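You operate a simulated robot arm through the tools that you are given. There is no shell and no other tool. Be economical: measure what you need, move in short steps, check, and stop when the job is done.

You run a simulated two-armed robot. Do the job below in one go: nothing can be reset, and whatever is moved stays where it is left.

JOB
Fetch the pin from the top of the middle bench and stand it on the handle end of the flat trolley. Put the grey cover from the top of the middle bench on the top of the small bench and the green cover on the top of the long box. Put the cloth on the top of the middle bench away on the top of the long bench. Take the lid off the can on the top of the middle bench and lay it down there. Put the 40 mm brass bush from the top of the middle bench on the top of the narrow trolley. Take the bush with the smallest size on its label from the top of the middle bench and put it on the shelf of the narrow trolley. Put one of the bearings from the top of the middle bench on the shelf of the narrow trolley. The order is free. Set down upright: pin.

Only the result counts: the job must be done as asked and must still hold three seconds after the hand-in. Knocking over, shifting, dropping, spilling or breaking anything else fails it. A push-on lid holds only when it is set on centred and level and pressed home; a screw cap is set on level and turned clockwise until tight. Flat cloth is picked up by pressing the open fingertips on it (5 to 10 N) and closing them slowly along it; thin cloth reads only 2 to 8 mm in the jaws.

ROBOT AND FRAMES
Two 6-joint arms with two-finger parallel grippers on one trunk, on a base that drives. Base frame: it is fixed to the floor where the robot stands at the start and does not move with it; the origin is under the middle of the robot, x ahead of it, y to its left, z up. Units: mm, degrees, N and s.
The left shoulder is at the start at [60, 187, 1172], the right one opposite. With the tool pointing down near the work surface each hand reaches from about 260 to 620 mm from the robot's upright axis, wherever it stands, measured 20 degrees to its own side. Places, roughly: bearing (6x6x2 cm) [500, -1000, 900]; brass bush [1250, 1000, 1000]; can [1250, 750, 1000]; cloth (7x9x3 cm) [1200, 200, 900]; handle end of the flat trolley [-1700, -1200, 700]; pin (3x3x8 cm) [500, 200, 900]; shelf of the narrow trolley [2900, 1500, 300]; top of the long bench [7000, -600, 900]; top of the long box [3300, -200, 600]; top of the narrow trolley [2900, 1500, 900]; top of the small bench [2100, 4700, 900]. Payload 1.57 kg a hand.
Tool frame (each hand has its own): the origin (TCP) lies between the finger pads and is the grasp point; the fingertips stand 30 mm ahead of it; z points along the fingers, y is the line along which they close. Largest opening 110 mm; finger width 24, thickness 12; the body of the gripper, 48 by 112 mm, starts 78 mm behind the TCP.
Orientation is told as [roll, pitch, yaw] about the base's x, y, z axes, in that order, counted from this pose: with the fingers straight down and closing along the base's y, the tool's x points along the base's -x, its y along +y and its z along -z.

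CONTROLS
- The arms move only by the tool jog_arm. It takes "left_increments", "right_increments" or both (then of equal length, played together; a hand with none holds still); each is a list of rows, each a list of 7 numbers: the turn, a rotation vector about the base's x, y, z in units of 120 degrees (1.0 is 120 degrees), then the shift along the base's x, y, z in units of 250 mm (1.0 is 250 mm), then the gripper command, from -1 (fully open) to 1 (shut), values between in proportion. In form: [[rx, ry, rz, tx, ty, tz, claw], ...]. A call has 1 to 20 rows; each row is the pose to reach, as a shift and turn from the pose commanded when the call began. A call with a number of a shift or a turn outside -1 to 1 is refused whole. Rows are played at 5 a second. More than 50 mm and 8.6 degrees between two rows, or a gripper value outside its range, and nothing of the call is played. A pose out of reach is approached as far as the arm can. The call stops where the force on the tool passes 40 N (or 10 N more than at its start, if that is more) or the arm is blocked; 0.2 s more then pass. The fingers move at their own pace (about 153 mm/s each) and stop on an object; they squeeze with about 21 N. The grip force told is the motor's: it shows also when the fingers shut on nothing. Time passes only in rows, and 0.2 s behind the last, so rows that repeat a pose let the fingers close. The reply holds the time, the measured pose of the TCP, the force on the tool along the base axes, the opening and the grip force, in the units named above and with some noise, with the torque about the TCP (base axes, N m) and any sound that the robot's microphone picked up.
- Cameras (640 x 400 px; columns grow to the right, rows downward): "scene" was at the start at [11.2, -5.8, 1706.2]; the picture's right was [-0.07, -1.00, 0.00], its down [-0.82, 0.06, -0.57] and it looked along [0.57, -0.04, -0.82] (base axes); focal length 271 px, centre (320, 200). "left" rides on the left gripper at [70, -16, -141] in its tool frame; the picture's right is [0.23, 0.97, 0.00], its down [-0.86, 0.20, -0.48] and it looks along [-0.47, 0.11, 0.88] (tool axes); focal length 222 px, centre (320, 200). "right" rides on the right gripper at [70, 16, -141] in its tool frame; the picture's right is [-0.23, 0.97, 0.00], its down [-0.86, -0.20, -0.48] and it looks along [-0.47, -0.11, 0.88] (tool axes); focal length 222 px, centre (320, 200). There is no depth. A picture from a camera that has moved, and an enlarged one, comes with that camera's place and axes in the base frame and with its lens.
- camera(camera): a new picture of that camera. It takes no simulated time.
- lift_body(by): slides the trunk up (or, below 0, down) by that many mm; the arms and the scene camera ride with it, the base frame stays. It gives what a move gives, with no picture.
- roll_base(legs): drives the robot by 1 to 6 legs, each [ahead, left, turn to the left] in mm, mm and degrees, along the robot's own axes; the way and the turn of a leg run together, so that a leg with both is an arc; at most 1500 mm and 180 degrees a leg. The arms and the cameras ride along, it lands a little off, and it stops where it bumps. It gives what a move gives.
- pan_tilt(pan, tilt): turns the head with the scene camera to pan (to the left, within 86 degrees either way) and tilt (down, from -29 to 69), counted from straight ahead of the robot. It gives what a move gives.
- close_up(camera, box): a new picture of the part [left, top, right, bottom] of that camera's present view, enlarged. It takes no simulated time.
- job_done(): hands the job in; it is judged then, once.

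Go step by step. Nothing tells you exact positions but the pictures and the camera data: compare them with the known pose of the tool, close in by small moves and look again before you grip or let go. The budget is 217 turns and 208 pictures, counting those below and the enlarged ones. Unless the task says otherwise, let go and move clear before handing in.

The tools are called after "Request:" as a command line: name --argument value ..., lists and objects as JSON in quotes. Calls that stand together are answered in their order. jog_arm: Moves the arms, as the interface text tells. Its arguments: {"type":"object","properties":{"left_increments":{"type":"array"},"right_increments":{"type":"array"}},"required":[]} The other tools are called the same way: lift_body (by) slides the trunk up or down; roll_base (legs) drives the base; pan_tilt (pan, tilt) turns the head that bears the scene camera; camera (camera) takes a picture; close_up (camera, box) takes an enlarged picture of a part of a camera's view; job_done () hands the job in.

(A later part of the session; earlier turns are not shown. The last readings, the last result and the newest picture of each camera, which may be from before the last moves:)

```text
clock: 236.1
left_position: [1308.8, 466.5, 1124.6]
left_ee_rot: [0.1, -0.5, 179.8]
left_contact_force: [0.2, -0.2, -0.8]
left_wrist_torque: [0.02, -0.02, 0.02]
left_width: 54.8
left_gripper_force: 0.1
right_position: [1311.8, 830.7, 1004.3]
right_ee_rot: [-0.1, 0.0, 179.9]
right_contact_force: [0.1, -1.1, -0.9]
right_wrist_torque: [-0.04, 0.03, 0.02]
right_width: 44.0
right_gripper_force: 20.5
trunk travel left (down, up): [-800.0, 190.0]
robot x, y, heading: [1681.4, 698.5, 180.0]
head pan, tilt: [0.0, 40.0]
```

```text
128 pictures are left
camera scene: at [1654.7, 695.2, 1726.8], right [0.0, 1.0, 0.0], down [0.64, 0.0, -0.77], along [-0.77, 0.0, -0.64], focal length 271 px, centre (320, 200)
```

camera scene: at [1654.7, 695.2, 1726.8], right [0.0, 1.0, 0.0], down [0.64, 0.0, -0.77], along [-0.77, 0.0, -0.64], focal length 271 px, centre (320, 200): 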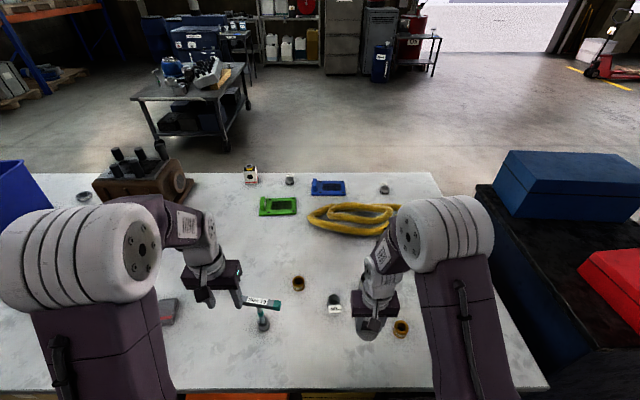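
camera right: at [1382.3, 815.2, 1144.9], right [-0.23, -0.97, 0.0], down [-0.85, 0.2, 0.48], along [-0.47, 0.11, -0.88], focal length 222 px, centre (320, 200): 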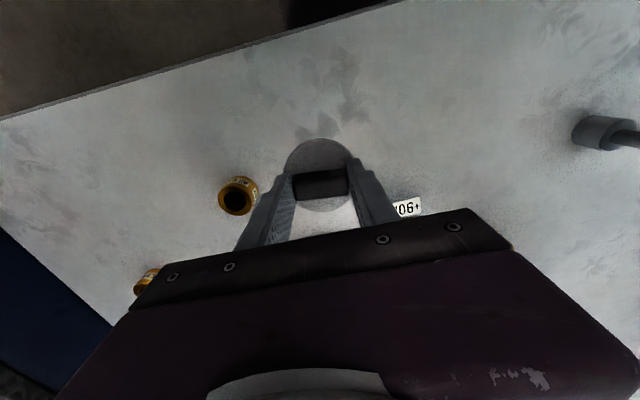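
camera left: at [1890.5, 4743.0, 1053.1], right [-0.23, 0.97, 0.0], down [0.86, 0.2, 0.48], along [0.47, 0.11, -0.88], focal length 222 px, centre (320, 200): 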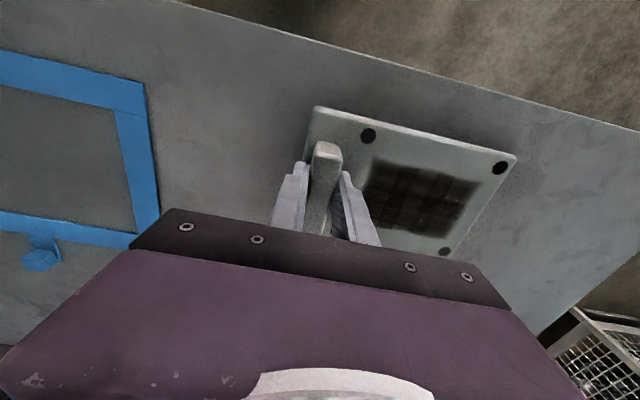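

Request:
jog_arm --right_increments '[[0, 0, 0, 0, 0, -0.1, 1], [0, 0, 0, 0, 0, -0.2, 1], [0, 0, 0, 0, 0, -0.2, 1]]'

Request:
jog_arm --right_increments '[[0, 0, 0, 0, 0, -0.015, 1], [0, 0, 0, 0, 0, -0.03, 1], [0, 0, 0, 0, 0, -0.03, 1]]'

Request:
jog_arm --right_increments '[[0, 0, 0, 0, 0, -0.012, 1], [0, 0, 0, 0, 0, -0.024, 1], [0, 0, 0, 0, 0, -0.024, 1]]'

```text
clock: 236.9
left_position: [1308.5, 466.5, 1123.6]
left_ee_rot: [0.2, -0.6, 179.9]
left_contact_force: [-0.1, -0.7, -0.1]
left_wrist_torque: [0.0, 0.04, 0.0]
left_width: 55.1
left_gripper_force: 0.0
right_position: [1311.6, 831.2, 954.8]
right_ee_rot: [0.0, 0.0, 179.8]
right_contact_force: [0.0, 0.3, 0.3]
right_wrist_torque: [0.0, -0.01, -0.01]
right_width: 43.7
right_gripper_force: 21.0
trunk travel left (down, up): [-800.0, 190.0]
robot x, y, heading: [1679.5, 692.6, 179.6]
head pan, tilt: [0.0, 40.0]
```

```text
clock: 237.7
left_position: [1309.5, 465.0, 1124.3]
left_ee_rot: [0.0, -0.5, 179.8]
left_contact_force: [0.5, 0.1, -0.4]
left_wrist_torque: [-0.02, -0.05, 0.0]
left_width: 54.9
left_gripper_force: 0.0
right_position: [1310.3, 829.7, 948.2]
right_ee_rot: [0.1, 0.0, 179.9]
right_contact_force: [0.2, -0.3, 0.5]
right_wrist_torque: [-0.02, 0.0, 0.02]
right_width: 43.6
right_gripper_force: 20.8
trunk travel left (down, up): [-800.0, 190.0]
robot x, y, heading: [1680.2, 695.6, 179.6]
head pan, tilt: [0.0, 40.0]
```

```text
clock: 238.5
left_position: [1308.4, 465.5, 1123.9]
left_ee_rot: [0.1, -0.6, 179.8]
left_contact_force: [-0.2, 0.8, 0.6]
left_wrist_torque: [-0.01, 0.0, -0.02]
left_width: 54.8
left_gripper_force: 0.1
right_position: [1311.5, 830.2, 942.1]
right_ee_rot: [0.1, 0.1, 179.8]
right_contact_force: [-0.1, 0.0, 0.6]
right_wrist_torque: [0.0, 0.01, 0.0]
right_width: 44.0
right_gripper_force: 21.2
trunk travel left (down, up): [-800.0, 190.0]
robot x, y, heading: [1679.0, 698.6, 179.9]
head pan, tilt: [0.0, 40.0]
```

Request:
jog_arm --right_increments '[[0, 0, 0, 0, 0, -0.012, 1], [0, 0, 0, 0, 0, -0.02, 1], [0, 0, 0, 0, 0, -0.02, 1]]'

Request:
jog_arm --right_increments '[[0, 0, 0, 0, 0, -0.01, 1], [0, 0, 0, 0, 0, -0.02, 1], [0, 0, 0, 0, 0, -0.02, 1]]'

Request:
camera --camera "right"

```text
clock: 239.3
left_position: [1309.3, 465.3, 1124.5]
left_ee_rot: [0.1, -0.5, 179.8]
left_contact_force: [0.2, 0.5, -0.4]
left_wrist_torque: [0.02, -0.02, 0.01]
left_width: 55.1
left_gripper_force: 0.0
right_position: [1311.5, 830.4, 937.4]
right_ee_rot: [0.0, 0.0, 179.7]
right_contact_force: [0.8, 0.3, -0.8]
right_wrist_torque: [-0.01, 0.01, 0.0]
right_width: 43.8
right_gripper_force: 21.4
trunk travel left (down, up): [-800.0, 190.0]
robot x, y, heading: [1682.1, 694.8, 179.5]
head pan, tilt: [0.0, 40.0]
```

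```text
clock: 240.1
left_position: [1308.0, 465.0, 1124.9]
left_ee_rot: [0.1, -0.4, 179.9]
left_contact_force: [-0.1, -0.4, -0.6]
left_wrist_torque: [-0.04, 0.01, 0.04]
left_width: 55.0
left_gripper_force: 0.1
right_position: [1311.0, 829.3, 932.2]
right_ee_rot: [-0.1, 0.0, 179.9]
right_contact_force: [-0.4, -0.2, -0.6]
right_wrist_torque: [0.0, 0.0, -0.04]
right_width: 43.7
right_gripper_force: 20.8
trunk travel left (down, up): [-800.0, 190.0]
robot x, y, heading: [1679.7, 695.7, 179.8]
head pan, tilt: [0.0, 40.0]
```

```text
127 pictures are left
camera right: at [1381.9, 814.8, 1072.8], right [-0.23, -0.97, 0.0], down [-0.85, 0.2, 0.48], along [-0.46, 0.11, -0.88], focal length 222 px, centre (320, 200)
```

right: 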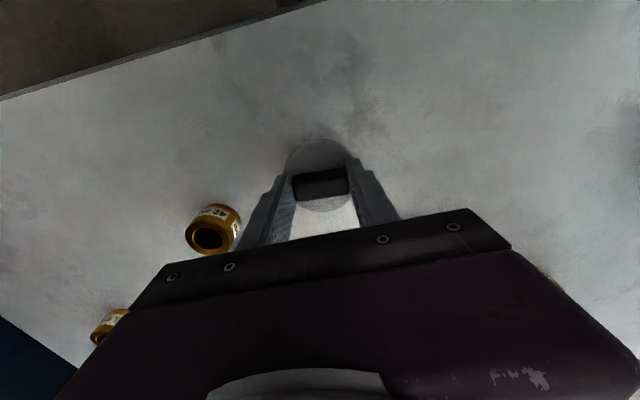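

Request:
jog_arm --right_increments '[[0, 0, 0, 0, 0, -0.01, 1], [0, 0, 0, 0, 0, -0.02, 1], [0, 0, 0, 0, 0, -0.02, 1]]'

Request:
jog_arm --right_increments '[[0, 0, 0, 0, 0, -0.01, 1], [0, 0, 0, 0, 0, -0.02, 1], [0, 0, 0, 0, 0, -0.02, 1]]'

Request:
jog_arm --right_increments '[[0, 0, 0, 0, 0, -0.01, 1], [0, 0, 0, 0, 0, -0.016, 1], [0, 0, 0, 0, 0, -0.016, 1]]'

```text
clock: 240.9
left_position: [1308.6, 466.1, 1124.7]
left_ee_rot: [0.1, -0.5, 179.7]
left_contact_force: [0.1, 0.1, 0.6]
left_wrist_torque: [-0.01, 0.02, 0.0]
left_width: 55.0
left_gripper_force: 0.0
right_position: [1311.9, 829.6, 926.5]
right_ee_rot: [0.0, 0.0, 179.8]
right_contact_force: [0.1, -0.2, -0.6]
right_wrist_torque: [-0.03, -0.02, -0.03]
right_width: 43.4
right_gripper_force: 20.7
trunk travel left (down, up): [-800.0, 190.0]
robot x, y, heading: [1680.4, 695.3, 179.9]
head pan, tilt: [0.0, 40.0]
```

```text
clock: 241.7
left_position: [1308.9, 466.1, 1124.2]
left_ee_rot: [0.1, -0.5, 179.8]
left_contact_force: [-0.1, -0.1, 0.1]
left_wrist_torque: [-0.02, 0.02, 0.0]
left_width: 54.7
left_gripper_force: 0.0
right_position: [1312.5, 829.7, 922.2]
right_ee_rot: [0.0, -0.1, 179.9]
right_contact_force: [0.1, -0.3, -0.4]
right_wrist_torque: [0.02, -0.01, 0.0]
right_width: 43.6
right_gripper_force: 20.9
trunk travel left (down, up): [-800.0, 190.0]
robot x, y, heading: [1680.8, 694.3, 180.0]
head pan, tilt: [0.0, 40.0]
```

```text
clock: 242.5
left_position: [1308.3, 466.9, 1124.0]
left_ee_rot: [0.1, -0.5, 179.8]
left_contact_force: [-0.5, 0.8, -0.2]
left_wrist_torque: [0.0, 0.0, -0.02]
left_width: 54.8
left_gripper_force: 0.1
right_position: [1311.3, 829.6, 917.4]
right_ee_rot: [0.1, 0.1, 179.8]
right_contact_force: [0.2, -0.9, -0.3]
right_wrist_torque: [-0.02, 0.04, -0.01]
right_width: 43.4
right_gripper_force: 21.6
trunk travel left (down, up): [-800.0, 190.0]
robot x, y, heading: [1680.6, 695.6, 179.7]
head pan, tilt: [0.0, 40.0]
```

Request:
jog_arm --right_increments '[[0, 0, 0, 0, 0, -0.006, 1], [0, 0, 0, 0, 0, -0.012, 1], [0, 0, 0, 0, 0, -0.012, 1]]'

Request:
camera --camera "right"

Request:
close_up --camera "scene" --box '[310, 270, 430, 350]'

```text
clock: 243.3
left_position: [1309.5, 466.3, 1124.4]
left_ee_rot: [0.0, -0.5, 179.8]
left_contact_force: [0.0, -1.1, 0.2]
left_wrist_torque: [0.01, 0.03, 0.03]
left_width: 55.1
left_gripper_force: 0.1
right_position: [1310.8, 829.0, 916.3]
right_ee_rot: [-0.1, 0.1, 179.8]
right_contact_force: [0.7, 0.3, -0.2]
right_wrist_torque: [-0.01, -0.01, -0.05]
right_width: 43.2
right_gripper_force: 21.1
trunk travel left (down, up): [-800.0, 190.0]
robot x, y, heading: [1680.2, 693.0, 179.7]
head pan, tilt: [0.0, 40.0]
```

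```text
126 pictures are left
camera right: at [1382.0, 814.8, 1055.5], right [-0.23, -0.97, 0.0], down [-0.85, 0.2, 0.48], along [-0.46, 0.11, -0.88], focal length 222 px, centre (320, 200)
```

right: 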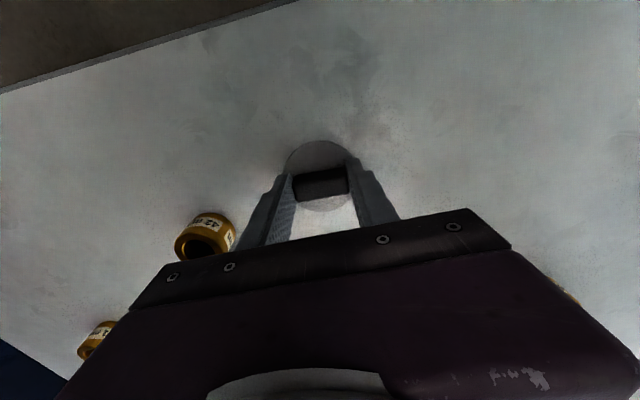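

```text
5.00 times, centred on (370, 310) of scene
camera zoom: at [1654.3, 695.2, 1726.7], right [0.0, 1.0, 0.0], down [0.64, 0.0, -0.77], along [-0.77, 0.0, -0.64], focal length 1353 px, centre (70, -350)
```

zoom: 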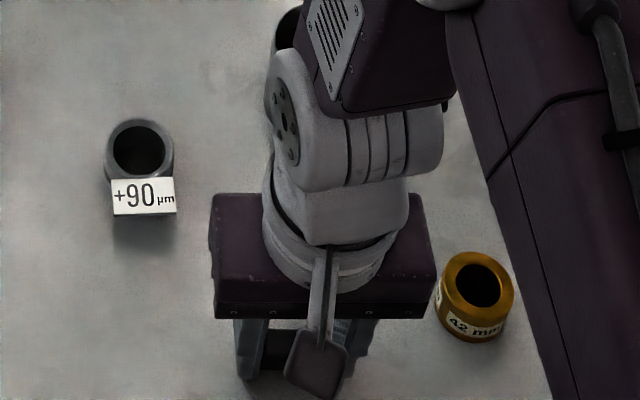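

Request:
jog_arm --right_increments '[[0, 0, 0, 0, 0, -0.008, 1], [0, 0, 0, 0, 0, -0.008, 1]]'

Request:
jog_arm --right_increments '[[0, 0, 0, 0, 0, -0.008, 1], [0, 0, 0, 0, 0, -0.008, 1]]'

```text
clock: 243.9
left_position: [1308.8, 466.8, 1124.9]
left_ee_rot: [0.0, -0.5, 179.8]
left_contact_force: [1.0, -0.5, 1.0]
left_wrist_torque: [0.0, -0.03, 0.04]
left_width: 54.8
left_gripper_force: 0.1
right_position: [1311.9, 829.6, 913.1]
right_ee_rot: [0.0, -0.1, 179.7]
right_contact_force: [-0.6, 1.7, 13.4]
right_wrist_torque: [0.05, 0.02, -0.08]
right_width: 43.3
right_gripper_force: 21.0
trunk travel left (down, up): [-800.0, 190.0]
robot x, y, heading: [1680.9, 696.8, 179.7]
head pan, tilt: [0.0, 40.0]
```

```text
clock: 244.5
left_position: [1310.1, 465.3, 1125.5]
left_ee_rot: [0.0, -0.6, 179.7]
left_contact_force: [0.2, 0.5, -0.5]
left_wrist_torque: [-0.01, -0.01, -0.01]
left_width: 55.0
left_gripper_force: 0.0
right_position: [1312.1, 828.3, 912.5]
right_ee_rot: [0.1, -0.2, 179.9]
right_contact_force: [-3.3, 4.6, 30.3]
right_wrist_torque: [0.14, 0.19, -0.13]
right_width: 43.2
right_gripper_force: 20.7
trunk travel left (down, up): [-800.0, 190.0]
robot x, y, heading: [1681.6, 693.2, 179.5]
head pan, tilt: [0.0, 40.0]
```

Lid on the bench. I release and lift off.

Request:
jog_arm --right_increments '[[0, 0, 0, 0, 0, 0.012, 0.1], [0, 0, 0, 0, 0, 0.012, -0.1], [0, 0, 0, 0, 0, 0.012, -0.1], [0, 0, 0, 0, 0, 0.1, -0.1], [0, 0, 0, 0, 0, 0.28, -0.1], [0, 0, 0, 0, 0, 0.46, -0.1], [0, 0, 0, 0, 0, 0.64, -0.1], [0, 0, 0, 0, 0, 0.82, -0.1], [0, 0, 0, 0, 0.16, 0.96, -0.1]]'

Request:
close_up --camera "scene" --box '[240, 240, 440, 365]'

```text
refused: row 9 steps farther than a row can; nothing moved
```

```text
3.20 times, centred on (340, 302) of scene
camera zoom: at [1656.8, 694.8, 1727.0], right [0.0, 1.0, 0.0], down [0.64, 0.0, -0.77], along [-0.77, 0.0, -0.64], focal length 866 px, centre (256, -128)
```

zoom: 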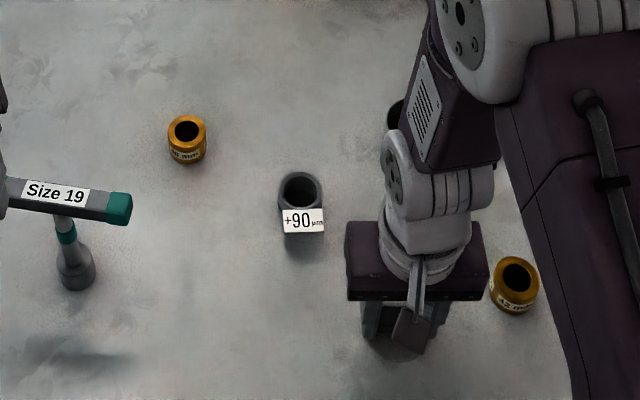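

Request:
jog_arm --right_increments '[[0, 0, 0, 0, 0, 0.012, 0.1], [0, 0, 0, 0, 0, 0.012, -0.1], [0, 0, 0, 0, 0, 0.012, -0.1], [0, 0, 0, 0, 0, 0.1, -0.1], [0, 0, 0, 0, 0, 0.28, -0.1], [0, 0, 0, 0, 0, 0.46, -0.1], [0, 0, 0, 0, 0, 0.64, -0.1], [0, 0, 0, 0, 0, 0.82, -0.1], [0, 0, 0, 0, 0.16, 0.9, -0.1]]'

Request:
jog_arm --left_increments '[[0, 0, 0, -0.13, 0.12, 0, -0.4], [0, 0, 0, -0.26, 0.24, 0, -0.4], [0, 0, 0, -0.39, 0.36, 0, -0.4], [0, 0, 0, -0.52, 0.48, 0, -0.4], [0, 0, 0, -0.65, 0.6, 0, -0.4], [0, 0, 0, -0.74, 0.64, 0, -0.4], [0, 0, 0, -0.74, 0.64, 0, -0.4]]'

Request:
camera --camera "left"

Request:
camera --camera "scene"

```text
clock: 246.5
left_position: [1307.5, 466.9, 1125.4]
left_ee_rot: [0.0, -0.4, 179.8]
left_contact_force: [-0.2, 0.9, -0.5]
left_wrist_torque: [-0.01, -0.01, 0.0]
left_width: 55.0
left_gripper_force: 0.0
right_position: [1311.2, 872.0, 1136.8]
right_ee_rot: [0.1, 0.1, 179.9]
right_contact_force: [0.0, -0.2, 0.3]
right_wrist_torque: [-0.01, 0.0, 0.01]
right_width: 60.4
right_gripper_force: 0.0
trunk travel left (down, up): [-800.0, 190.0]
robot x, y, heading: [1681.1, 698.6, 179.8]
head pan, tilt: [0.0, 40.0]
```

```text
clock: 248.1
left_position: [1123.8, 624.7, 1124.0]
left_ee_rot: [0.0, -0.3, 179.7]
left_contact_force: [-0.3, -0.4, -0.2]
left_wrist_torque: [0.02, 0.02, -0.03]
left_width: 77.1
left_gripper_force: 0.0
right_position: [1312.3, 869.7, 1136.1]
right_ee_rot: [0.1, 0.1, 179.8]
right_contact_force: [0.0, 0.5, -0.5]
right_wrist_torque: [0.0, 0.06, -0.01]
right_width: 60.8
right_gripper_force: 0.0
trunk travel left (down, up): [-800.0, 190.0]
robot x, y, heading: [1678.9, 699.3, 179.6]
head pan, tilt: [0.0, 40.0]
```

```text
123 pictures are left
camera left: at [1194.9, 641.7, 1265.3], right [0.22, -0.97, 0.0], down [-0.85, -0.2, 0.49], along [-0.47, -0.11, -0.87], focal length 222 px, centre (320, 200)
```

left: 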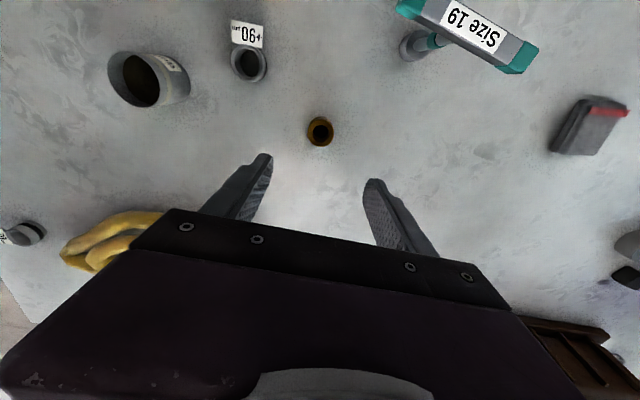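

```text
122 pictures are left
camera scene: at [1655.0, 694.9, 1726.8], right [0.0, 1.0, 0.0], down [0.64, 0.0, -0.77], along [-0.77, 0.0, -0.64], focal length 271 px, centre (320, 200)
```

scene: 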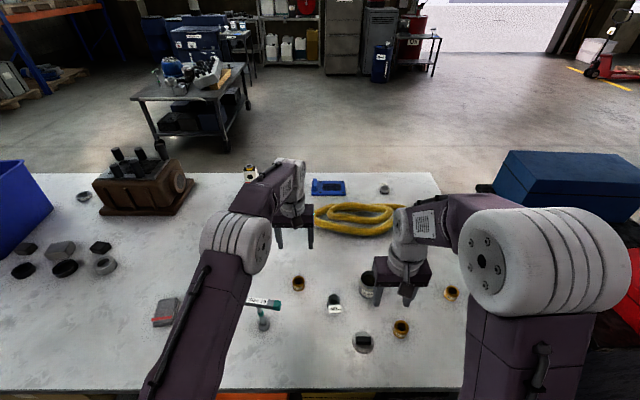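

The lid lies by the can. The 40 mm bush is straight below the left hand; I go down to it.

Request:
jog_arm --left_increments '[[0, 0, 0, 0.004, 0, -0.16, -0.4], [0, 0, 0, 0.004, 0, -0.34, -0.4], [0, 0, 0, 0.004, 0, -0.52, -0.4], [0, 0, 0, 0.004, 0, -0.62, -0.4], [0, 0, 0, 0.004, 0, -0.62, -0.4]]'

Request:
camera --camera "left"

```text
clock: 249.3
left_position: [1126.3, 625.9, 970.4]
left_ee_rot: [0.1, -0.5, 179.8]
left_contact_force: [-0.1, 0.3, 0.3]
left_wrist_torque: [-0.03, 0.01, 0.01]
left_width: 77.2
left_gripper_force: 0.1
right_position: [1311.9, 870.4, 1136.5]
right_ee_rot: [0.0, 0.0, 179.8]
right_contact_force: [0.5, -0.1, 0.2]
right_wrist_torque: [0.04, -0.01, 0.0]
right_width: 60.4
right_gripper_force: 0.2
trunk travel left (down, up): [-800.0, 190.0]
robot x, y, heading: [1685.8, 697.3, 179.6]
head pan, tilt: [0.0, 40.0]
```

```text
121 pictures are left
camera left: at [1195.9, 642.3, 1111.3], right [0.22, -0.97, 0.0], down [-0.85, -0.2, 0.49], along [-0.47, -0.11, -0.87], focal length 222 px, centre (320, 200)
```

left: 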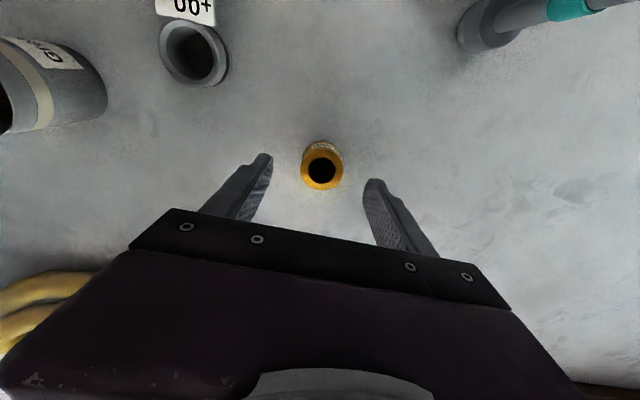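

Request:
jog_arm --left_increments '[[0, 0, 0, -0.006, 0, -0.12, -0.4], [0, 0, 0, -0.006, 0, -0.21, -0.4], [0, 0, 0, -0.006, 0, -0.21, 1], [0, 0, 0, -0.006, 0, -0.21, 1], [0, 0, 0, -0.006, 0, -0.21, 1], [0, 0, 0, -0.006, 0, -0.21, 1]]'

Request:
camera --camera "left"

```text
clock: 250.7
left_position: [1123.3, 625.4, 917.6]
left_ee_rot: [0.1, -0.4, 179.8]
left_contact_force: [1.6, -0.6, 0.1]
left_wrist_torque: [-0.03, -0.03, -0.02]
left_width: 40.9
left_gripper_force: 20.7
right_position: [1311.1, 869.3, 1136.4]
right_ee_rot: [-0.1, 0.0, 179.7]
right_contact_force: [0.3, -0.1, 0.0]
right_wrist_torque: [0.01, -0.01, 0.01]
right_width: 60.5
right_gripper_force: 0.1
trunk travel left (down, up): [-800.0, 190.0]
robot x, y, heading: [1682.0, 695.8, 179.6]
head pan, tilt: [0.0, 40.0]
```

```text
120 pictures are left
camera left: at [1193.5, 641.5, 1058.2], right [0.22, -0.97, 0.0], down [-0.85, -0.2, 0.49], along [-0.47, -0.11, -0.87], focal length 222 px, centre (320, 200)
```

left: 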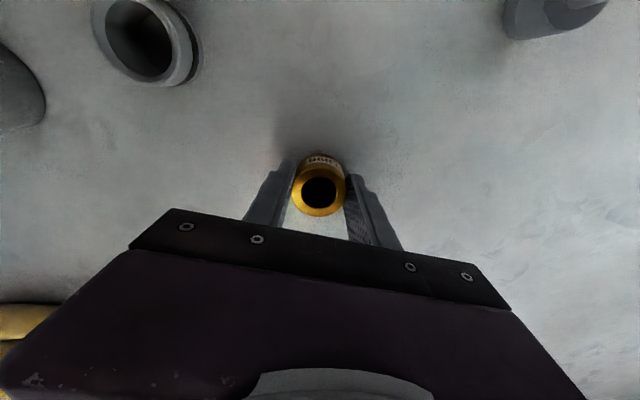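

Gripped (41 mm). I lift, pull in, back off, turn and go to the narrow trolley's top, where the right-hand part is free.

Request:
jog_arm --left_increments '[[0, 0, 0, 0, 0, 0.18, 1], [0, 0, 0, 0, 0, 0.36, 1], [0, 0, 0, 0, 0, 0.54, 1], [0, 0, 0, 0, 0, 0.72, 1], [0, 0, 0, 0, 0, 0.88, 1], [0, 0, 0, 0.15, -0.09, 0.9, 1], [0, 0, 0, 0.3, -0.18, 0.9, 1], [0, 0, 0, 0.45, -0.27, 0.9, 1], [0, 0, 0, 0.6, -0.36, 0.9, 1], [0, 0, 0, 0.75, -0.45, 0.9, 1], [0, 0, 0, 0.85, -0.5, 0.9, 1]]'

Request:
roll_base --legs '[[-280, 0, 0], [0, 0, -180], [0, 413, 0]]'

Request:
camera --camera "scene"

```text
clock: 253.1
left_position: [1338.2, 499.2, 1141.2]
left_ee_rot: [0.0, -0.5, 179.7]
left_contact_force: [0.4, -0.3, -2.8]
left_wrist_torque: [0.0, 0.03, 0.0]
left_width: 41.1
left_gripper_force: 21.0
right_position: [1310.8, 869.8, 1137.1]
right_ee_rot: [-0.1, 0.0, 179.7]
right_contact_force: [-0.3, 0.9, 0.3]
right_wrist_torque: [-0.01, 0.01, 0.02]
right_width: 60.8
right_gripper_force: 0.1
trunk travel left (down, up): [-800.0, 190.0]
robot x, y, heading: [1678.2, 696.3, 179.7]
head pan, tilt: [0.0, 40.0]
```

```text
clock: 264.5
left_position: [2309.0, 1304.2, 1141.9]
left_ee_rot: [0.1, -0.5, -0.4]
left_contact_force: [-0.3, -0.3, -2.2]
left_wrist_torque: [-0.01, -0.02, 0.03]
left_width: 40.7
left_gripper_force: 21.4
right_position: [2331.4, 934.8, 1136.0]
right_ee_rot: [0.0, 0.1, -0.4]
right_contact_force: [0.9, -0.1, 1.0]
right_wrist_torque: [0.04, -0.02, 0.01]
right_width: 60.5
right_gripper_force: 0.1
trunk travel left (down, up): [-800.0, 190.0]
robot x, y, heading: [1962.7, 1109.6, -0.4]
head pan, tilt: [0.0, 40.0]
```

```text
119 pictures are left
camera scene: at [1988.5, 1108.2, 1726.7], right [-0.01, -1.0, 0.0], down [-0.64, 0.01, -0.77], along [0.77, -0.01, -0.64], focal length 271 px, centre (320, 200)
```

scene: 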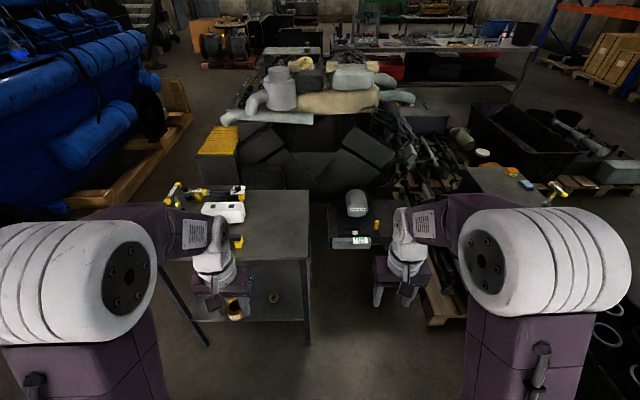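

Request:
roll_base --legs '[[290, 0, 0.4]]'

Request:
jog_arm --left_increments '[[0, 0, 0, 0.16, 0, 0, 1], [0, 0, 0, 0.32, 0, 0, 1], [0, 0, 0, 0.48, 0, 0, 1], [0, 0, 0, 0.64, 0, 0, 1], [0, 0, 0, 0.74, 0, -0.1, 1], [0, 0, 0, 0.74, 0, -0.28, 1], [0, 0, 0, 0.74, 0, -0.46, 1], [0, 0, 0, 0.74, 0, -0.64, 1], [0, 0, 0, 0.74, 0, -0.64, 1]]'

Request:
camera --camera "left"

```text
clock: 266.5
left_position: [2596.1, 1304.4, 1142.6]
left_ee_rot: [0.1, -0.6, -0.3]
left_contact_force: [-0.3, 0.7, -2.4]
left_wrist_torque: [-0.02, -0.01, 0.03]
left_width: 40.7
left_gripper_force: 20.9
right_position: [2620.6, 934.0, 1135.5]
right_ee_rot: [-0.1, 0.0, -0.3]
right_contact_force: [1.3, 0.7, 0.1]
right_wrist_torque: [-0.02, -0.01, -0.02]
right_width: 60.6
right_gripper_force: 0.1
trunk travel left (down, up): [-800.0, 190.0]
robot x, y, heading: [2254.5, 1110.9, -0.1]
head pan, tilt: [0.0, 40.0]
```

```text
clock: 268.5
left_position: [2782.3, 1304.6, 981.6]
left_ee_rot: [0.2, -0.5, -0.4]
left_contact_force: [-0.8, -0.3, -2.0]
left_wrist_torque: [-0.02, 0.03, 0.0]
left_width: 40.6
left_gripper_force: 21.0
right_position: [2621.6, 934.2, 1136.1]
right_ee_rot: [0.0, 0.0, -0.3]
right_contact_force: [0.3, 0.2, -0.3]
right_wrist_torque: [-0.01, -0.03, -0.02]
right_width: 60.4
right_gripper_force: 0.1
trunk travel left (down, up): [-800.0, 190.0]
robot x, y, heading: [2256.0, 1110.2, -0.5]
head pan, tilt: [0.0, 40.0]
```

```text
118 pictures are left
camera left: at [2712.2, 1288.0, 1123.3], right [-0.22, 0.97, 0.0], down [0.85, 0.2, 0.49], along [0.47, 0.11, -0.87], focal length 222 px, centre (320, 200)
```

left: 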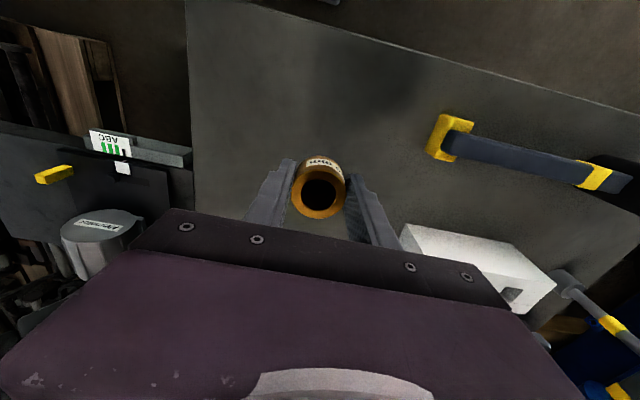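

Request:
jog_arm --left_increments '[[0, 0, 0, 0, 0, -0.1, 1], [0, 0, 0, 0, 0, -0.2, 1], [0, 0, 0, 0, 0, -0.24, 1], [0, 0, 0, 0, 0, -0.24, 1]]'

Request:
jog_arm --left_increments '[[0, 0, 0, 0, 0, -0.015, 1], [0, 0, 0, 0, 0, -0.024, 1], [0, 0, 0, 0, 0, -0.024, 1]]'

Request:
jog_arm --left_increments '[[0, 0, 0, 0, 0, -0.012, 1], [0, 0, 0, 0, 0, -0.02, 1], [0, 0, 0, 0, 0, -0.02, 1]]'

```text
clock: 269.5
left_position: [2783.2, 1304.5, 921.3]
left_ee_rot: [0.2, -0.3, -0.3]
left_contact_force: [-0.2, 0.3, -2.0]
left_wrist_torque: [0.01, 0.04, 0.02]
left_width: 40.4
left_gripper_force: 21.1
right_position: [2623.1, 934.7, 1135.4]
right_ee_rot: [0.0, 0.1, -0.3]
right_contact_force: [0.2, 0.1, -0.5]
right_wrist_torque: [-0.01, 0.02, -0.02]
right_width: 60.6
right_gripper_force: 0.0
trunk travel left (down, up): [-800.0, 190.0]
robot x, y, heading: [2251.9, 1107.2, -0.2]
head pan, tilt: [0.0, 40.0]
```

```text
clock: 270.3
left_position: [2783.2, 1304.7, 915.0]
left_ee_rot: [0.1, -0.4, -0.3]
left_contact_force: [-0.7, -0.2, -1.6]
left_wrist_torque: [0.02, 0.06, -0.02]
left_width: 40.6
left_gripper_force: 21.1
right_position: [2623.3, 934.6, 1137.2]
right_ee_rot: [0.0, 0.2, -0.3]
right_contact_force: [-0.4, -0.9, 0.7]
right_wrist_torque: [0.01, 0.02, 0.01]
right_width: 60.5
right_gripper_force: 0.0
trunk travel left (down, up): [-800.0, 190.0]
robot x, y, heading: [2252.4, 1107.8, -0.2]
head pan, tilt: [0.0, 40.0]
```

```text
clock: 271.1
left_position: [2782.9, 1305.6, 910.5]
left_ee_rot: [0.2, -0.4, -0.3]
left_contact_force: [1.0, -0.1, -2.4]
left_wrist_torque: [-0.02, 0.03, -0.02]
left_width: 40.7
left_gripper_force: 20.6
right_position: [2623.6, 934.1, 1134.9]
right_ee_rot: [0.0, 0.1, -0.3]
right_contact_force: [-0.2, 0.3, -0.2]
right_wrist_torque: [0.02, 0.02, -0.01]
right_width: 60.2
right_gripper_force: 0.0
trunk travel left (down, up): [-800.0, 190.0]
robot x, y, heading: [2254.2, 1108.4, -0.0]
head pan, tilt: [0.0, 40.0]
```

Request:
jog_arm --left_increments '[[0, 0, 0, 0, 0, -0.012, 1], [0, 0, 0, 0, 0, -0.02, 1], [0, 0, 0, 0, 0, -0.02, 1]]'

Request:
jog_arm --left_increments '[[0, 0, 0, 0, 0, -0.01, 1], [0, 0, 0, 0, 0, -0.016, 1], [0, 0, 0, 0, 0, -0.016, 1]]'

Request:
jog_arm --left_increments '[[0, 0, 0, 0, 0, -0.01, 1], [0, 0, 0, 0, 0, -0.016, 1], [0, 0, 0, 0, 0, -0.016, 1]]'

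```text
clock: 271.9
left_position: [2782.9, 1306.0, 904.9]
left_ee_rot: [0.0, -0.4, -0.3]
left_contact_force: [-1.0, 0.1, -2.1]
left_wrist_torque: [0.01, 0.02, 0.02]
left_width: 40.6
left_gripper_force: 20.9
right_position: [2623.4, 934.6, 1135.7]
right_ee_rot: [-0.1, 0.1, -0.3]
right_contact_force: [0.5, -0.3, 0.3]
right_wrist_torque: [-0.01, 0.01, -0.02]
right_width: 60.3
right_gripper_force: 0.1
trunk travel left (down, up): [-800.0, 190.0]
robot x, y, heading: [2253.5, 1108.1, -0.4]
head pan, tilt: [0.0, 40.0]
```

```text
clock: 272.7
left_position: [2784.3, 1305.3, 901.6]
left_ee_rot: [0.0, -0.4, -0.3]
left_contact_force: [0.2, -0.1, -2.2]
left_wrist_torque: [0.0, -0.01, -0.02]
left_width: 40.4
left_gripper_force: 20.7
right_position: [2623.2, 934.4, 1136.3]
right_ee_rot: [0.0, 0.1, -0.4]
right_contact_force: [0.0, 0.7, 0.2]
right_wrist_torque: [0.02, -0.03, 0.04]
right_width: 60.5
right_gripper_force: 0.0
trunk travel left (down, up): [-800.0, 190.0]
robot x, y, heading: [2256.0, 1107.2, -0.2]
head pan, tilt: [0.0, 40.0]
```

```text
clock: 273.5
left_position: [2783.4, 1304.6, 899.2]
left_ee_rot: [0.0, -0.5, -0.3]
left_contact_force: [-0.6, -0.5, -1.9]
left_wrist_torque: [0.01, 0.03, -0.03]
left_width: 40.8
left_gripper_force: 21.2
right_position: [2622.3, 935.4, 1135.6]
right_ee_rot: [0.0, 0.1, -0.2]
right_contact_force: [-0.8, 0.3, 0.0]
right_wrist_torque: [0.0, 0.0, 0.01]
right_width: 60.3
right_gripper_force: 0.0
trunk travel left (down, up): [-800.0, 190.0]
robot x, y, heading: [2252.6, 1110.1, -0.5]
head pan, tilt: [0.0, 40.0]
```

Request:
jog_arm --left_increments '[[0, 0, 0, 0, 0, -0.01, 1], [0, 0, 0, 0, 0, -0.016, 1], [0, 0, 0, 0, 0, -0.016, 1]]'

Request:
jog_arm --left_increments '[[0, 0, 0, 0, 0, -0.01, 1], [0, 0, 0, 0, 0, -0.016, 1], [0, 0, 0, 0, 0, -0.016, 1]]'

Request:
camera --camera "left"

```text
clock: 274.3
left_position: [2783.2, 1305.0, 896.9]
left_ee_rot: [0.1, -0.8, -0.2]
left_contact_force: [2.3, 3.5, 20.2]
left_wrist_torque: [0.02, 0.07, 0.12]
left_width: 40.9
left_gripper_force: 21.1
right_position: [2621.3, 934.1, 1136.8]
right_ee_rot: [0.0, 0.0, -0.3]
right_contact_force: [0.7, 0.4, 1.0]
right_wrist_torque: [0.0, 0.03, -0.04]
right_width: 60.6
right_gripper_force: 0.0
trunk travel left (down, up): [-800.0, 190.0]
robot x, y, heading: [2252.9, 1111.6, -0.4]
head pan, tilt: [0.0, 40.0]
```

```text
clock: 275.1
left_position: [2782.3, 1303.5, 891.6]
left_ee_rot: [0.0, -0.6, -0.3]
left_contact_force: [2.0, 2.2, 21.6]
left_wrist_torque: [-0.06, -0.23, 0.01]
left_width: 40.6
left_gripper_force: 20.6
right_position: [2619.7, 933.1, 1137.4]
right_ee_rot: [0.1, 0.0, -0.3]
right_contact_force: [0.0, 0.2, -0.2]
right_wrist_torque: [0.03, -0.02, 0.02]
right_width: 60.5
right_gripper_force: 0.1
trunk travel left (down, up): [-800.0, 190.0]
robot x, y, heading: [2255.2, 1113.9, -0.5]
head pan, tilt: [0.0, 40.0]
```

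```text
117 pictures are left
camera left: at [2711.0, 1287.7, 1032.3], right [-0.22, 0.97, 0.0], down [0.85, 0.19, 0.49], along [0.48, 0.11, -0.87], focal length 222 px, centre (320, 200)
```

left: 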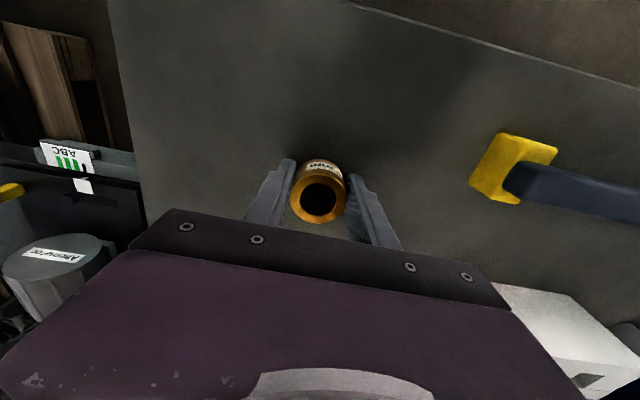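

On the table top. I release, rise, retract, and look that it stands right.

Request:
jog_arm --left_increments '[[0, 0, 0, 0, 0, 0.012, 0.1], [0, 0, 0, 0, 0, 0.012, -0.1], [0, 0, 0, 0, 0, 0.012, -0.1], [0, 0, 0, 0, 0, 0.1, -0.1], [0, 0, 0, 0, 0, 0.28, -0.1], [0, 0, 0, 0, 0, 0.46, -0.1], [0, 0, 0, 0, 0, 0.64, -0.1], [0, 0, 0, 0, 0, 0.82, -0.1], [0, 0, 0, -0.12, 0.04, 0.94, -0.1], [0, 0, 0, -0.28, 0.06, 0.94, -0.1], [0, 0, 0, -0.44, 0.08, 0.94, -0.1], [0, 0, 0, -0.6, 0.1, 0.94, -0.1], [0, 0, 0, -0.72, 0.1, 0.94, -0.1]]'

Request:
camera --camera "scene"

```text
clock: 277.9
left_position: [2602.0, 1328.7, 1124.9]
left_ee_rot: [0.0, -0.5, -0.3]
left_contact_force: [-0.1, -1.0, 0.0]
left_wrist_torque: [-0.06, -0.01, -0.01]
left_width: 60.3
left_gripper_force: 0.1
right_position: [2622.0, 934.5, 1136.7]
right_ee_rot: [0.0, 0.0, -0.3]
right_contact_force: [0.3, 0.2, -0.7]
right_wrist_torque: [-0.01, 0.02, -0.01]
right_width: 60.7
right_gripper_force: 0.1
trunk travel left (down, up): [-800.0, 190.0]
robot x, y, heading: [2252.2, 1109.5, -0.4]
head pan, tilt: [0.0, 40.0]
```

```text
116 pictures are left
camera scene: at [2276.3, 1107.7, 1726.8], right [-0.01, -1.0, 0.0], down [-0.64, 0.0, -0.77], along [0.77, 0.0, -0.64], focal length 271 px, centre (320, 200)
```

scene: 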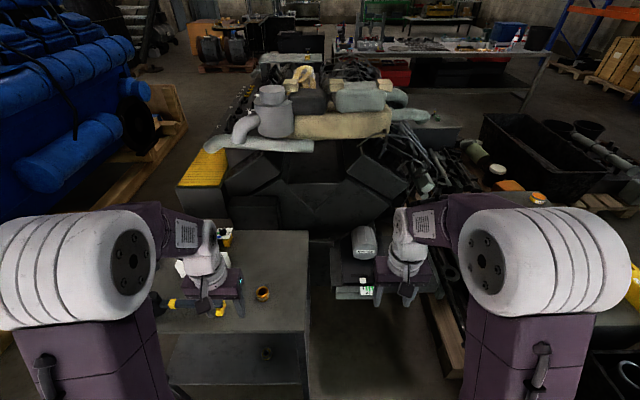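

Brass bush stands on the trolley top. Now I go back round to the near side for the "+40 µm" bush and the green cover.

Request:
roll_base --legs '[[-290, 0, 0.4], [0, 1280, 0]]'

Request:
roll_base --legs '[[-1450, 0, 0], [-500, 0, 0]]'

```text
clock: 286.0
left_position: [2311.0, 2608.5, 1125.2]
left_ee_rot: [0.1, -0.5, 0.1]
left_contact_force: [-0.6, 0.6, 0.6]
left_wrist_torque: [-0.02, 0.0, 0.0]
left_width: 60.4
left_gripper_force: 0.0
right_position: [2332.0, 2213.3, 1136.8]
right_ee_rot: [-0.1, 0.1, 0.1]
right_contact_force: [0.8, 0.0, 0.3]
right_wrist_torque: [-0.02, 0.0, -0.02]
right_width: 60.5
right_gripper_force: 0.0
trunk travel left (down, up): [-800.0, 190.0]
robot x, y, heading: [1964.7, 2384.1, 0.4]
head pan, tilt: [0.0, 40.0]
```

```text
clock: 295.8
left_position: [347.7, 2603.3, 1125.2]
left_ee_rot: [0.1, -0.4, 0.3]
left_contact_force: [-0.1, 0.1, 0.8]
left_wrist_torque: [0.03, 0.0, -0.01]
left_width: 60.5
left_gripper_force: 0.0
right_position: [369.7, 2210.3, 1134.9]
right_ee_rot: [0.0, 0.1, 0.2]
right_contact_force: [-0.6, 0.4, -0.2]
right_wrist_torque: [-0.02, -0.01, 0.01]
right_width: 60.5
right_gripper_force: 0.1
trunk travel left (down, up): [-800.0, 190.0]
robot x, y, heading: [-0.0, 2380.4, -0.2]
head pan, tilt: [0.0, 40.0]
```

Request:
roll_base --legs '[[0, -1180, 0], [0, -845, 0]]'

Request:
camera --camera "left"

Request:
camera --camera "scene"

```text
clock: 305.9
left_position: [357.7, 579.1, 1124.6]
left_ee_rot: [0.0, -0.6, 0.4]
left_contact_force: [-0.2, -0.3, -0.7]
left_wrist_torque: [-0.03, -0.01, -0.02]
left_width: 60.4
left_gripper_force: 0.1
right_position: [379.8, 186.1, 1136.8]
right_ee_rot: [-0.2, 0.1, 0.4]
right_contact_force: [0.0, -0.5, 0.1]
right_wrist_torque: [-0.02, -0.01, -0.01]
right_width: 60.2
right_gripper_force: 0.1
trunk travel left (down, up): [-800.0, 190.0]
robot x, y, heading: [8.3, 355.8, 0.1]
head pan, tilt: [0.0, 40.0]
```

```text
115 pictures are left
camera left: at [285.2, 561.9, 1266.6], right [-0.23, 0.97, 0.0], down [0.85, 0.2, 0.49], along [0.47, 0.11, -0.87], focal length 222 px, centre (320, 200)
```

left: 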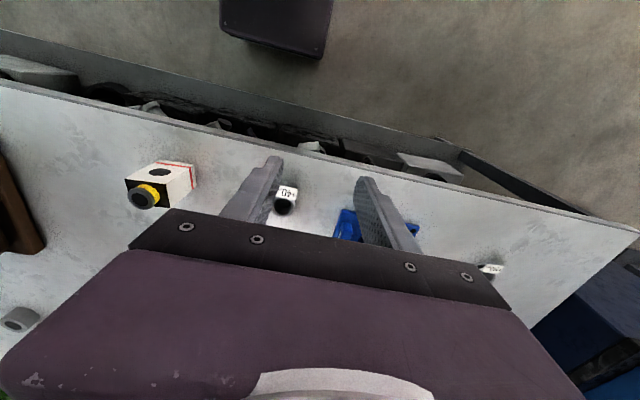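

```text
114 pictures are left
camera scene: at [32.6, 354.4, 1726.7], right [0.01, -1.0, 0.0], down [-0.64, 0.0, -0.77], along [0.77, 0.0, -0.64], focal length 271 px, centre (320, 200)
```

scene: 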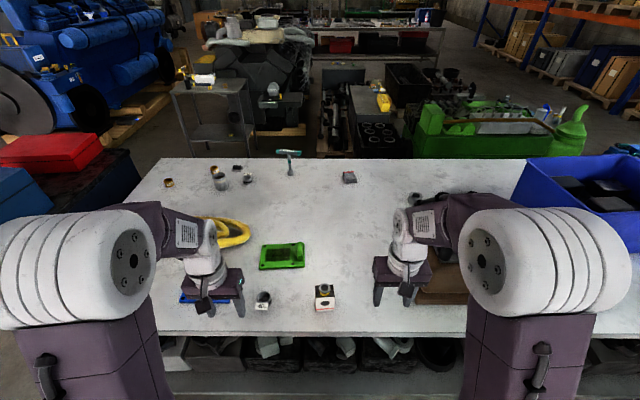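

The "+40 µm" bush is at about (510, 544). I bring the left hand over it.

Request:
jog_arm --left_increments '[[0, 0, 0, 0.16, -0.04, -0.06, -0.4], [0, 0, 0, 0.32, -0.08, -0.12, -0.4], [0, 0, 0, 0.48, -0.12, -0.18, -0.4], [0, 0, 0, 0.6, -0.14, -0.26, -0.4], [0, 0, 0, 0.6, -0.14, -0.42, -0.4], [0, 0, 0, 0.6, -0.14, -0.58, -0.4], [0, 0, 0, 0.6, -0.14, -0.58, -0.4]]'

Request:
camera --camera "left"

```text
clock: 307.5
left_position: [505.6, 542.9, 981.1]
left_ee_rot: [0.1, -0.5, 0.4]
left_contact_force: [0.2, 0.0, 0.8]
left_wrist_torque: [0.0, 0.0, 0.0]
left_width: 77.0
left_gripper_force: 0.1
right_position: [378.9, 183.5, 1135.7]
right_ee_rot: [0.0, 0.0, 0.4]
right_contact_force: [1.1, 0.6, 0.1]
right_wrist_torque: [0.04, 0.0, 0.05]
right_width: 60.3
right_gripper_force: 0.1
trunk travel left (down, up): [-800.0, 190.0]
robot x, y, heading: [6.6, 349.4, 0.1]
head pan, tilt: [0.0, 40.0]
```

```text
113 pictures are left
camera left: at [435.0, 525.1, 1122.0], right [-0.23, 0.97, 0.0], down [0.85, 0.2, 0.49], along [0.47, 0.11, -0.87], focal length 222 px, centre (320, 200)
```

left: 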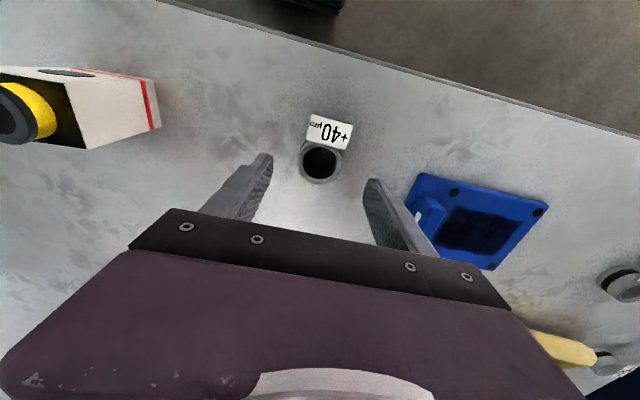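

Request:
jog_arm --left_increments '[[0, 0, 0, 0, 0, -0.14, -0.4], [0, 0, 0, 0, 0, -0.25, -0.4], [0, 0, 0, 0, 0, -0.25, 1], [0, 0, 0, 0, 0, -0.25, 1], [0, 0, 0, 0, 0, -0.25, 1], [0, 0, 0, 0, 0, -0.25, 1]]'

Request:
camera --camera "left"

```text
clock: 308.9
left_position: [503.9, 543.5, 918.8]
left_ee_rot: [0.1, -0.4, 0.4]
left_contact_force: [0.2, 0.2, 0.0]
left_wrist_torque: [0.0, 0.02, 0.0]
left_width: 44.9
left_gripper_force: 21.0
right_position: [378.7, 183.7, 1136.7]
right_ee_rot: [0.0, 0.0, 0.5]
right_contact_force: [-0.5, 0.3, -0.1]
right_wrist_torque: [0.0, 0.04, 0.0]
right_width: 60.3
right_gripper_force: 0.1
trunk travel left (down, up): [-800.0, 190.0]
robot x, y, heading: [5.4, 355.7, 0.7]
head pan, tilt: [0.0, 40.0]
```

```text
112 pictures are left
camera left: at [434.0, 525.9, 1059.8], right [-0.23, 0.97, 0.0], down [0.85, 0.2, 0.49], along [0.47, 0.11, -0.87], focal length 222 px, centre (320, 200)
```

left: 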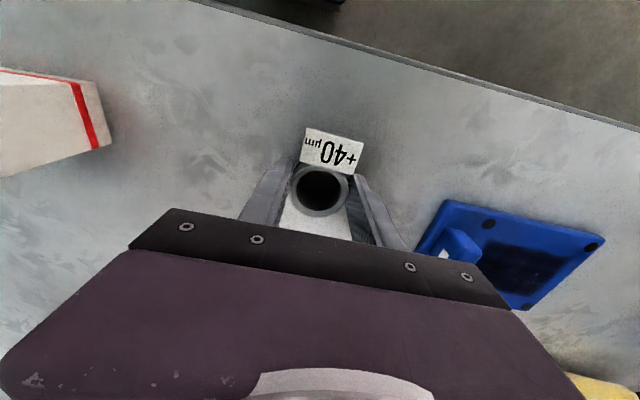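

Bush gripped. I lift it and move to reach the green cover with the right hand.

Request:
jog_arm --left_increments '[[0, 0, 0, 0, 0, 0.18, 1], [0, 0, 0, 0, 0, 0.36, 1], [0, 0, 0, 0, 0, 0.54, 1], [0, 0, 0, 0, 0, 0.72, 1], [0, 0, 0, -0.1, 0.04, 0.86, 1], [0, 0, 0, -0.26, 0.08, 0.9, 1], [0, 0, 0, -0.42, 0.1, 0.9, 1], [0, 0, 0, -0.6, 0.12, 0.9, 1]]'

Request:
roll_base --legs '[[0, 255, 0], [137, 0, -0.4]]'

Request:
camera --camera "right"

Request:
camera --camera "scene"

```text
clock: 310.7
left_position: [353.7, 573.5, 1145.7]
left_ee_rot: [0.1, -0.6, 0.4]
left_contact_force: [-0.4, 0.7, -0.2]
left_wrist_torque: [-0.01, -0.03, 0.0]
left_width: 45.1
left_gripper_force: 20.8
right_position: [376.6, 183.7, 1136.7]
right_ee_rot: [0.0, 0.0, 0.4]
right_contact_force: [0.0, -0.1, 0.7]
right_wrist_torque: [0.05, 0.0, 0.02]
right_width: 60.7
right_gripper_force: 0.1
trunk travel left (down, up): [-800.0, 190.0]
robot x, y, heading: [10.8, 355.1, 0.2]
head pan, tilt: [0.0, 40.0]
```

```text
clock: 313.4
left_position: [490.3, 826.9, 1144.9]
left_ee_rot: [0.1, -0.7, 0.0]
left_contact_force: [0.2, 0.8, -1.4]
left_wrist_torque: [-0.03, -0.02, -0.01]
left_width: 44.9
left_gripper_force: 21.0
right_position: [509.9, 435.1, 1137.4]
right_ee_rot: [-0.1, 0.1, 0.0]
right_contact_force: [-0.7, 0.7, -0.3]
right_wrist_torque: [0.0, 0.0, 0.04]
right_width: 60.5
right_gripper_force: 0.1
trunk travel left (down, up): [-800.0, 190.0]
robot x, y, heading: [140.6, 613.0, 0.0]
head pan, tilt: [0.0, 40.0]
```

```text
111 pictures are left
camera right: at [441.2, 454.6, 1277.3], right [0.23, 0.97, 0.0], down [0.85, -0.2, 0.48], along [0.47, -0.11, -0.88], focal length 222 px, centre (320, 200)
```

right: 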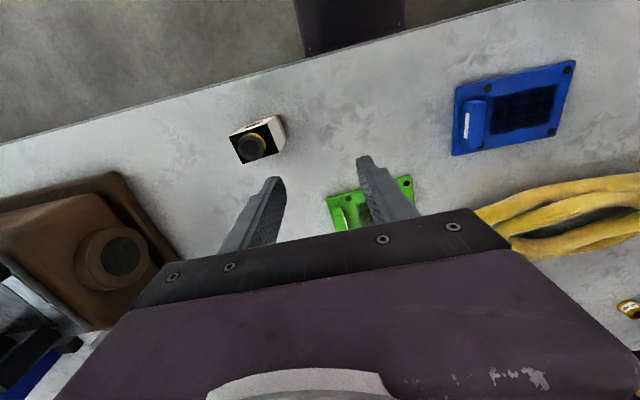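

```text
110 pictures are left
camera scene: at [163.6, 608.5, 1726.8], right [0.0, -1.0, 0.0], down [-0.64, 0.0, -0.77], along [0.77, 0.0, -0.64], focal length 271 px, centre (320, 200)
```

scene: 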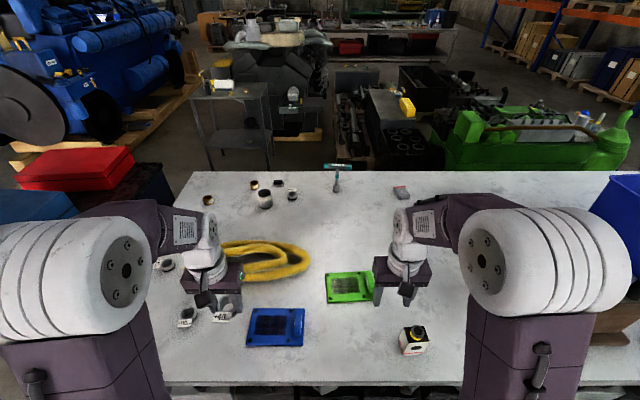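

Request:
jog_arm --right_increments '[[0, 0, 0, 0.18, 0, 0, -0.3], [0, 0, 0, 0.36, 0, 0, -0.3], [0, 0, 0, 0.54, 0.01, 0, -0.3], [0, 0, 0, 0.68, 0.02, -0.08, -0.3], [0, 0, 0, 0.68, 0.02, -0.2, -0.3], [0, 0, 0, 0.68, 0.02, -0.2, -0.3]]'

Request:
camera --camera "right"

```text
clock: 314.8
left_position: [491.8, 824.1, 1143.9]
left_ee_rot: [0.1, -0.5, -0.1]
left_contact_force: [-0.2, -0.3, -0.9]
left_wrist_torque: [0.0, 0.02, -0.05]
left_width: 45.0
left_gripper_force: 20.5
right_position: [682.4, 441.0, 1085.7]
right_ee_rot: [0.0, 0.0, 0.0]
right_contact_force: [-0.2, -0.4, 0.0]
right_wrist_torque: [-0.03, -0.02, -0.01]
right_width: 71.4
right_gripper_force: 0.1
trunk travel left (down, up): [-800.0, 190.0]
robot x, y, heading: [139.9, 609.0, -0.2]
head pan, tilt: [0.0, 40.0]
```

```text
109 pictures are left
camera right: at [613.1, 458.9, 1226.7], right [0.23, 0.97, 0.0], down [0.86, -0.2, 0.48], along [0.46, -0.11, -0.88], focal length 222 px, centre (320, 200)
```

right: 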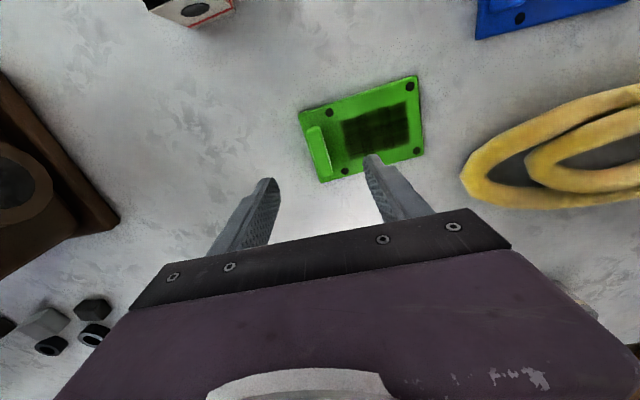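

Request:
jog_arm --right_increments '[[0, 0, 0.02, 0.08, -0.03, -0.15, -0.3], [0, 0, 0.035, 0.096, -0.032, -0.33, -0.3], [0, 0, 0.035, 0.096, -0.032, -0.5, -0.3], [0, 0, 0.035, 0.096, -0.032, -0.5, -0.3]]'

Request:
camera --camera "right"

```text
clock: 315.8
left_position: [491.1, 825.4, 1144.5]
left_ee_rot: [0.1, -0.4, -0.1]
left_contact_force: [-0.9, 0.1, -0.3]
left_wrist_torque: [-0.01, 0.05, 0.02]
left_width: 45.2
left_gripper_force: 20.6
right_position: [706.5, 431.6, 960.3]
right_ee_rot: [-0.1, 0.2, 4.2]
right_contact_force: [0.5, -0.3, 0.5]
right_wrist_torque: [0.01, 0.01, 0.02]
right_width: 71.4
right_gripper_force: 0.1
trunk travel left (down, up): [-800.0, 190.0]
robot x, y, heading: [144.6, 612.1, -0.0]
head pan, tilt: [0.0, 40.0]
```

```text
108 pictures are left
camera right: at [636.2, 445.3, 1100.6], right [0.16, 0.99, 0.0], down [0.87, -0.14, 0.48], along [0.47, -0.08, -0.88], focal length 222 px, centre (320, 200)
```

right: 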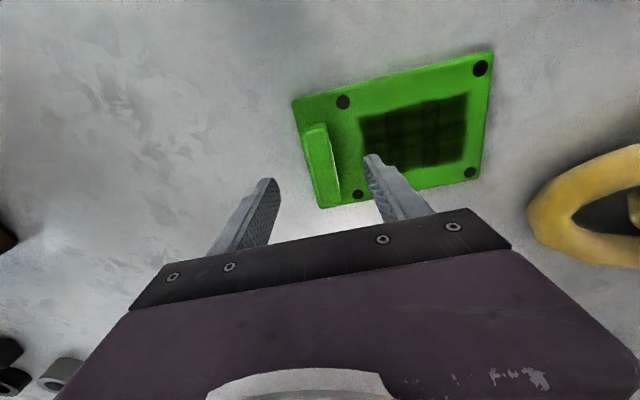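

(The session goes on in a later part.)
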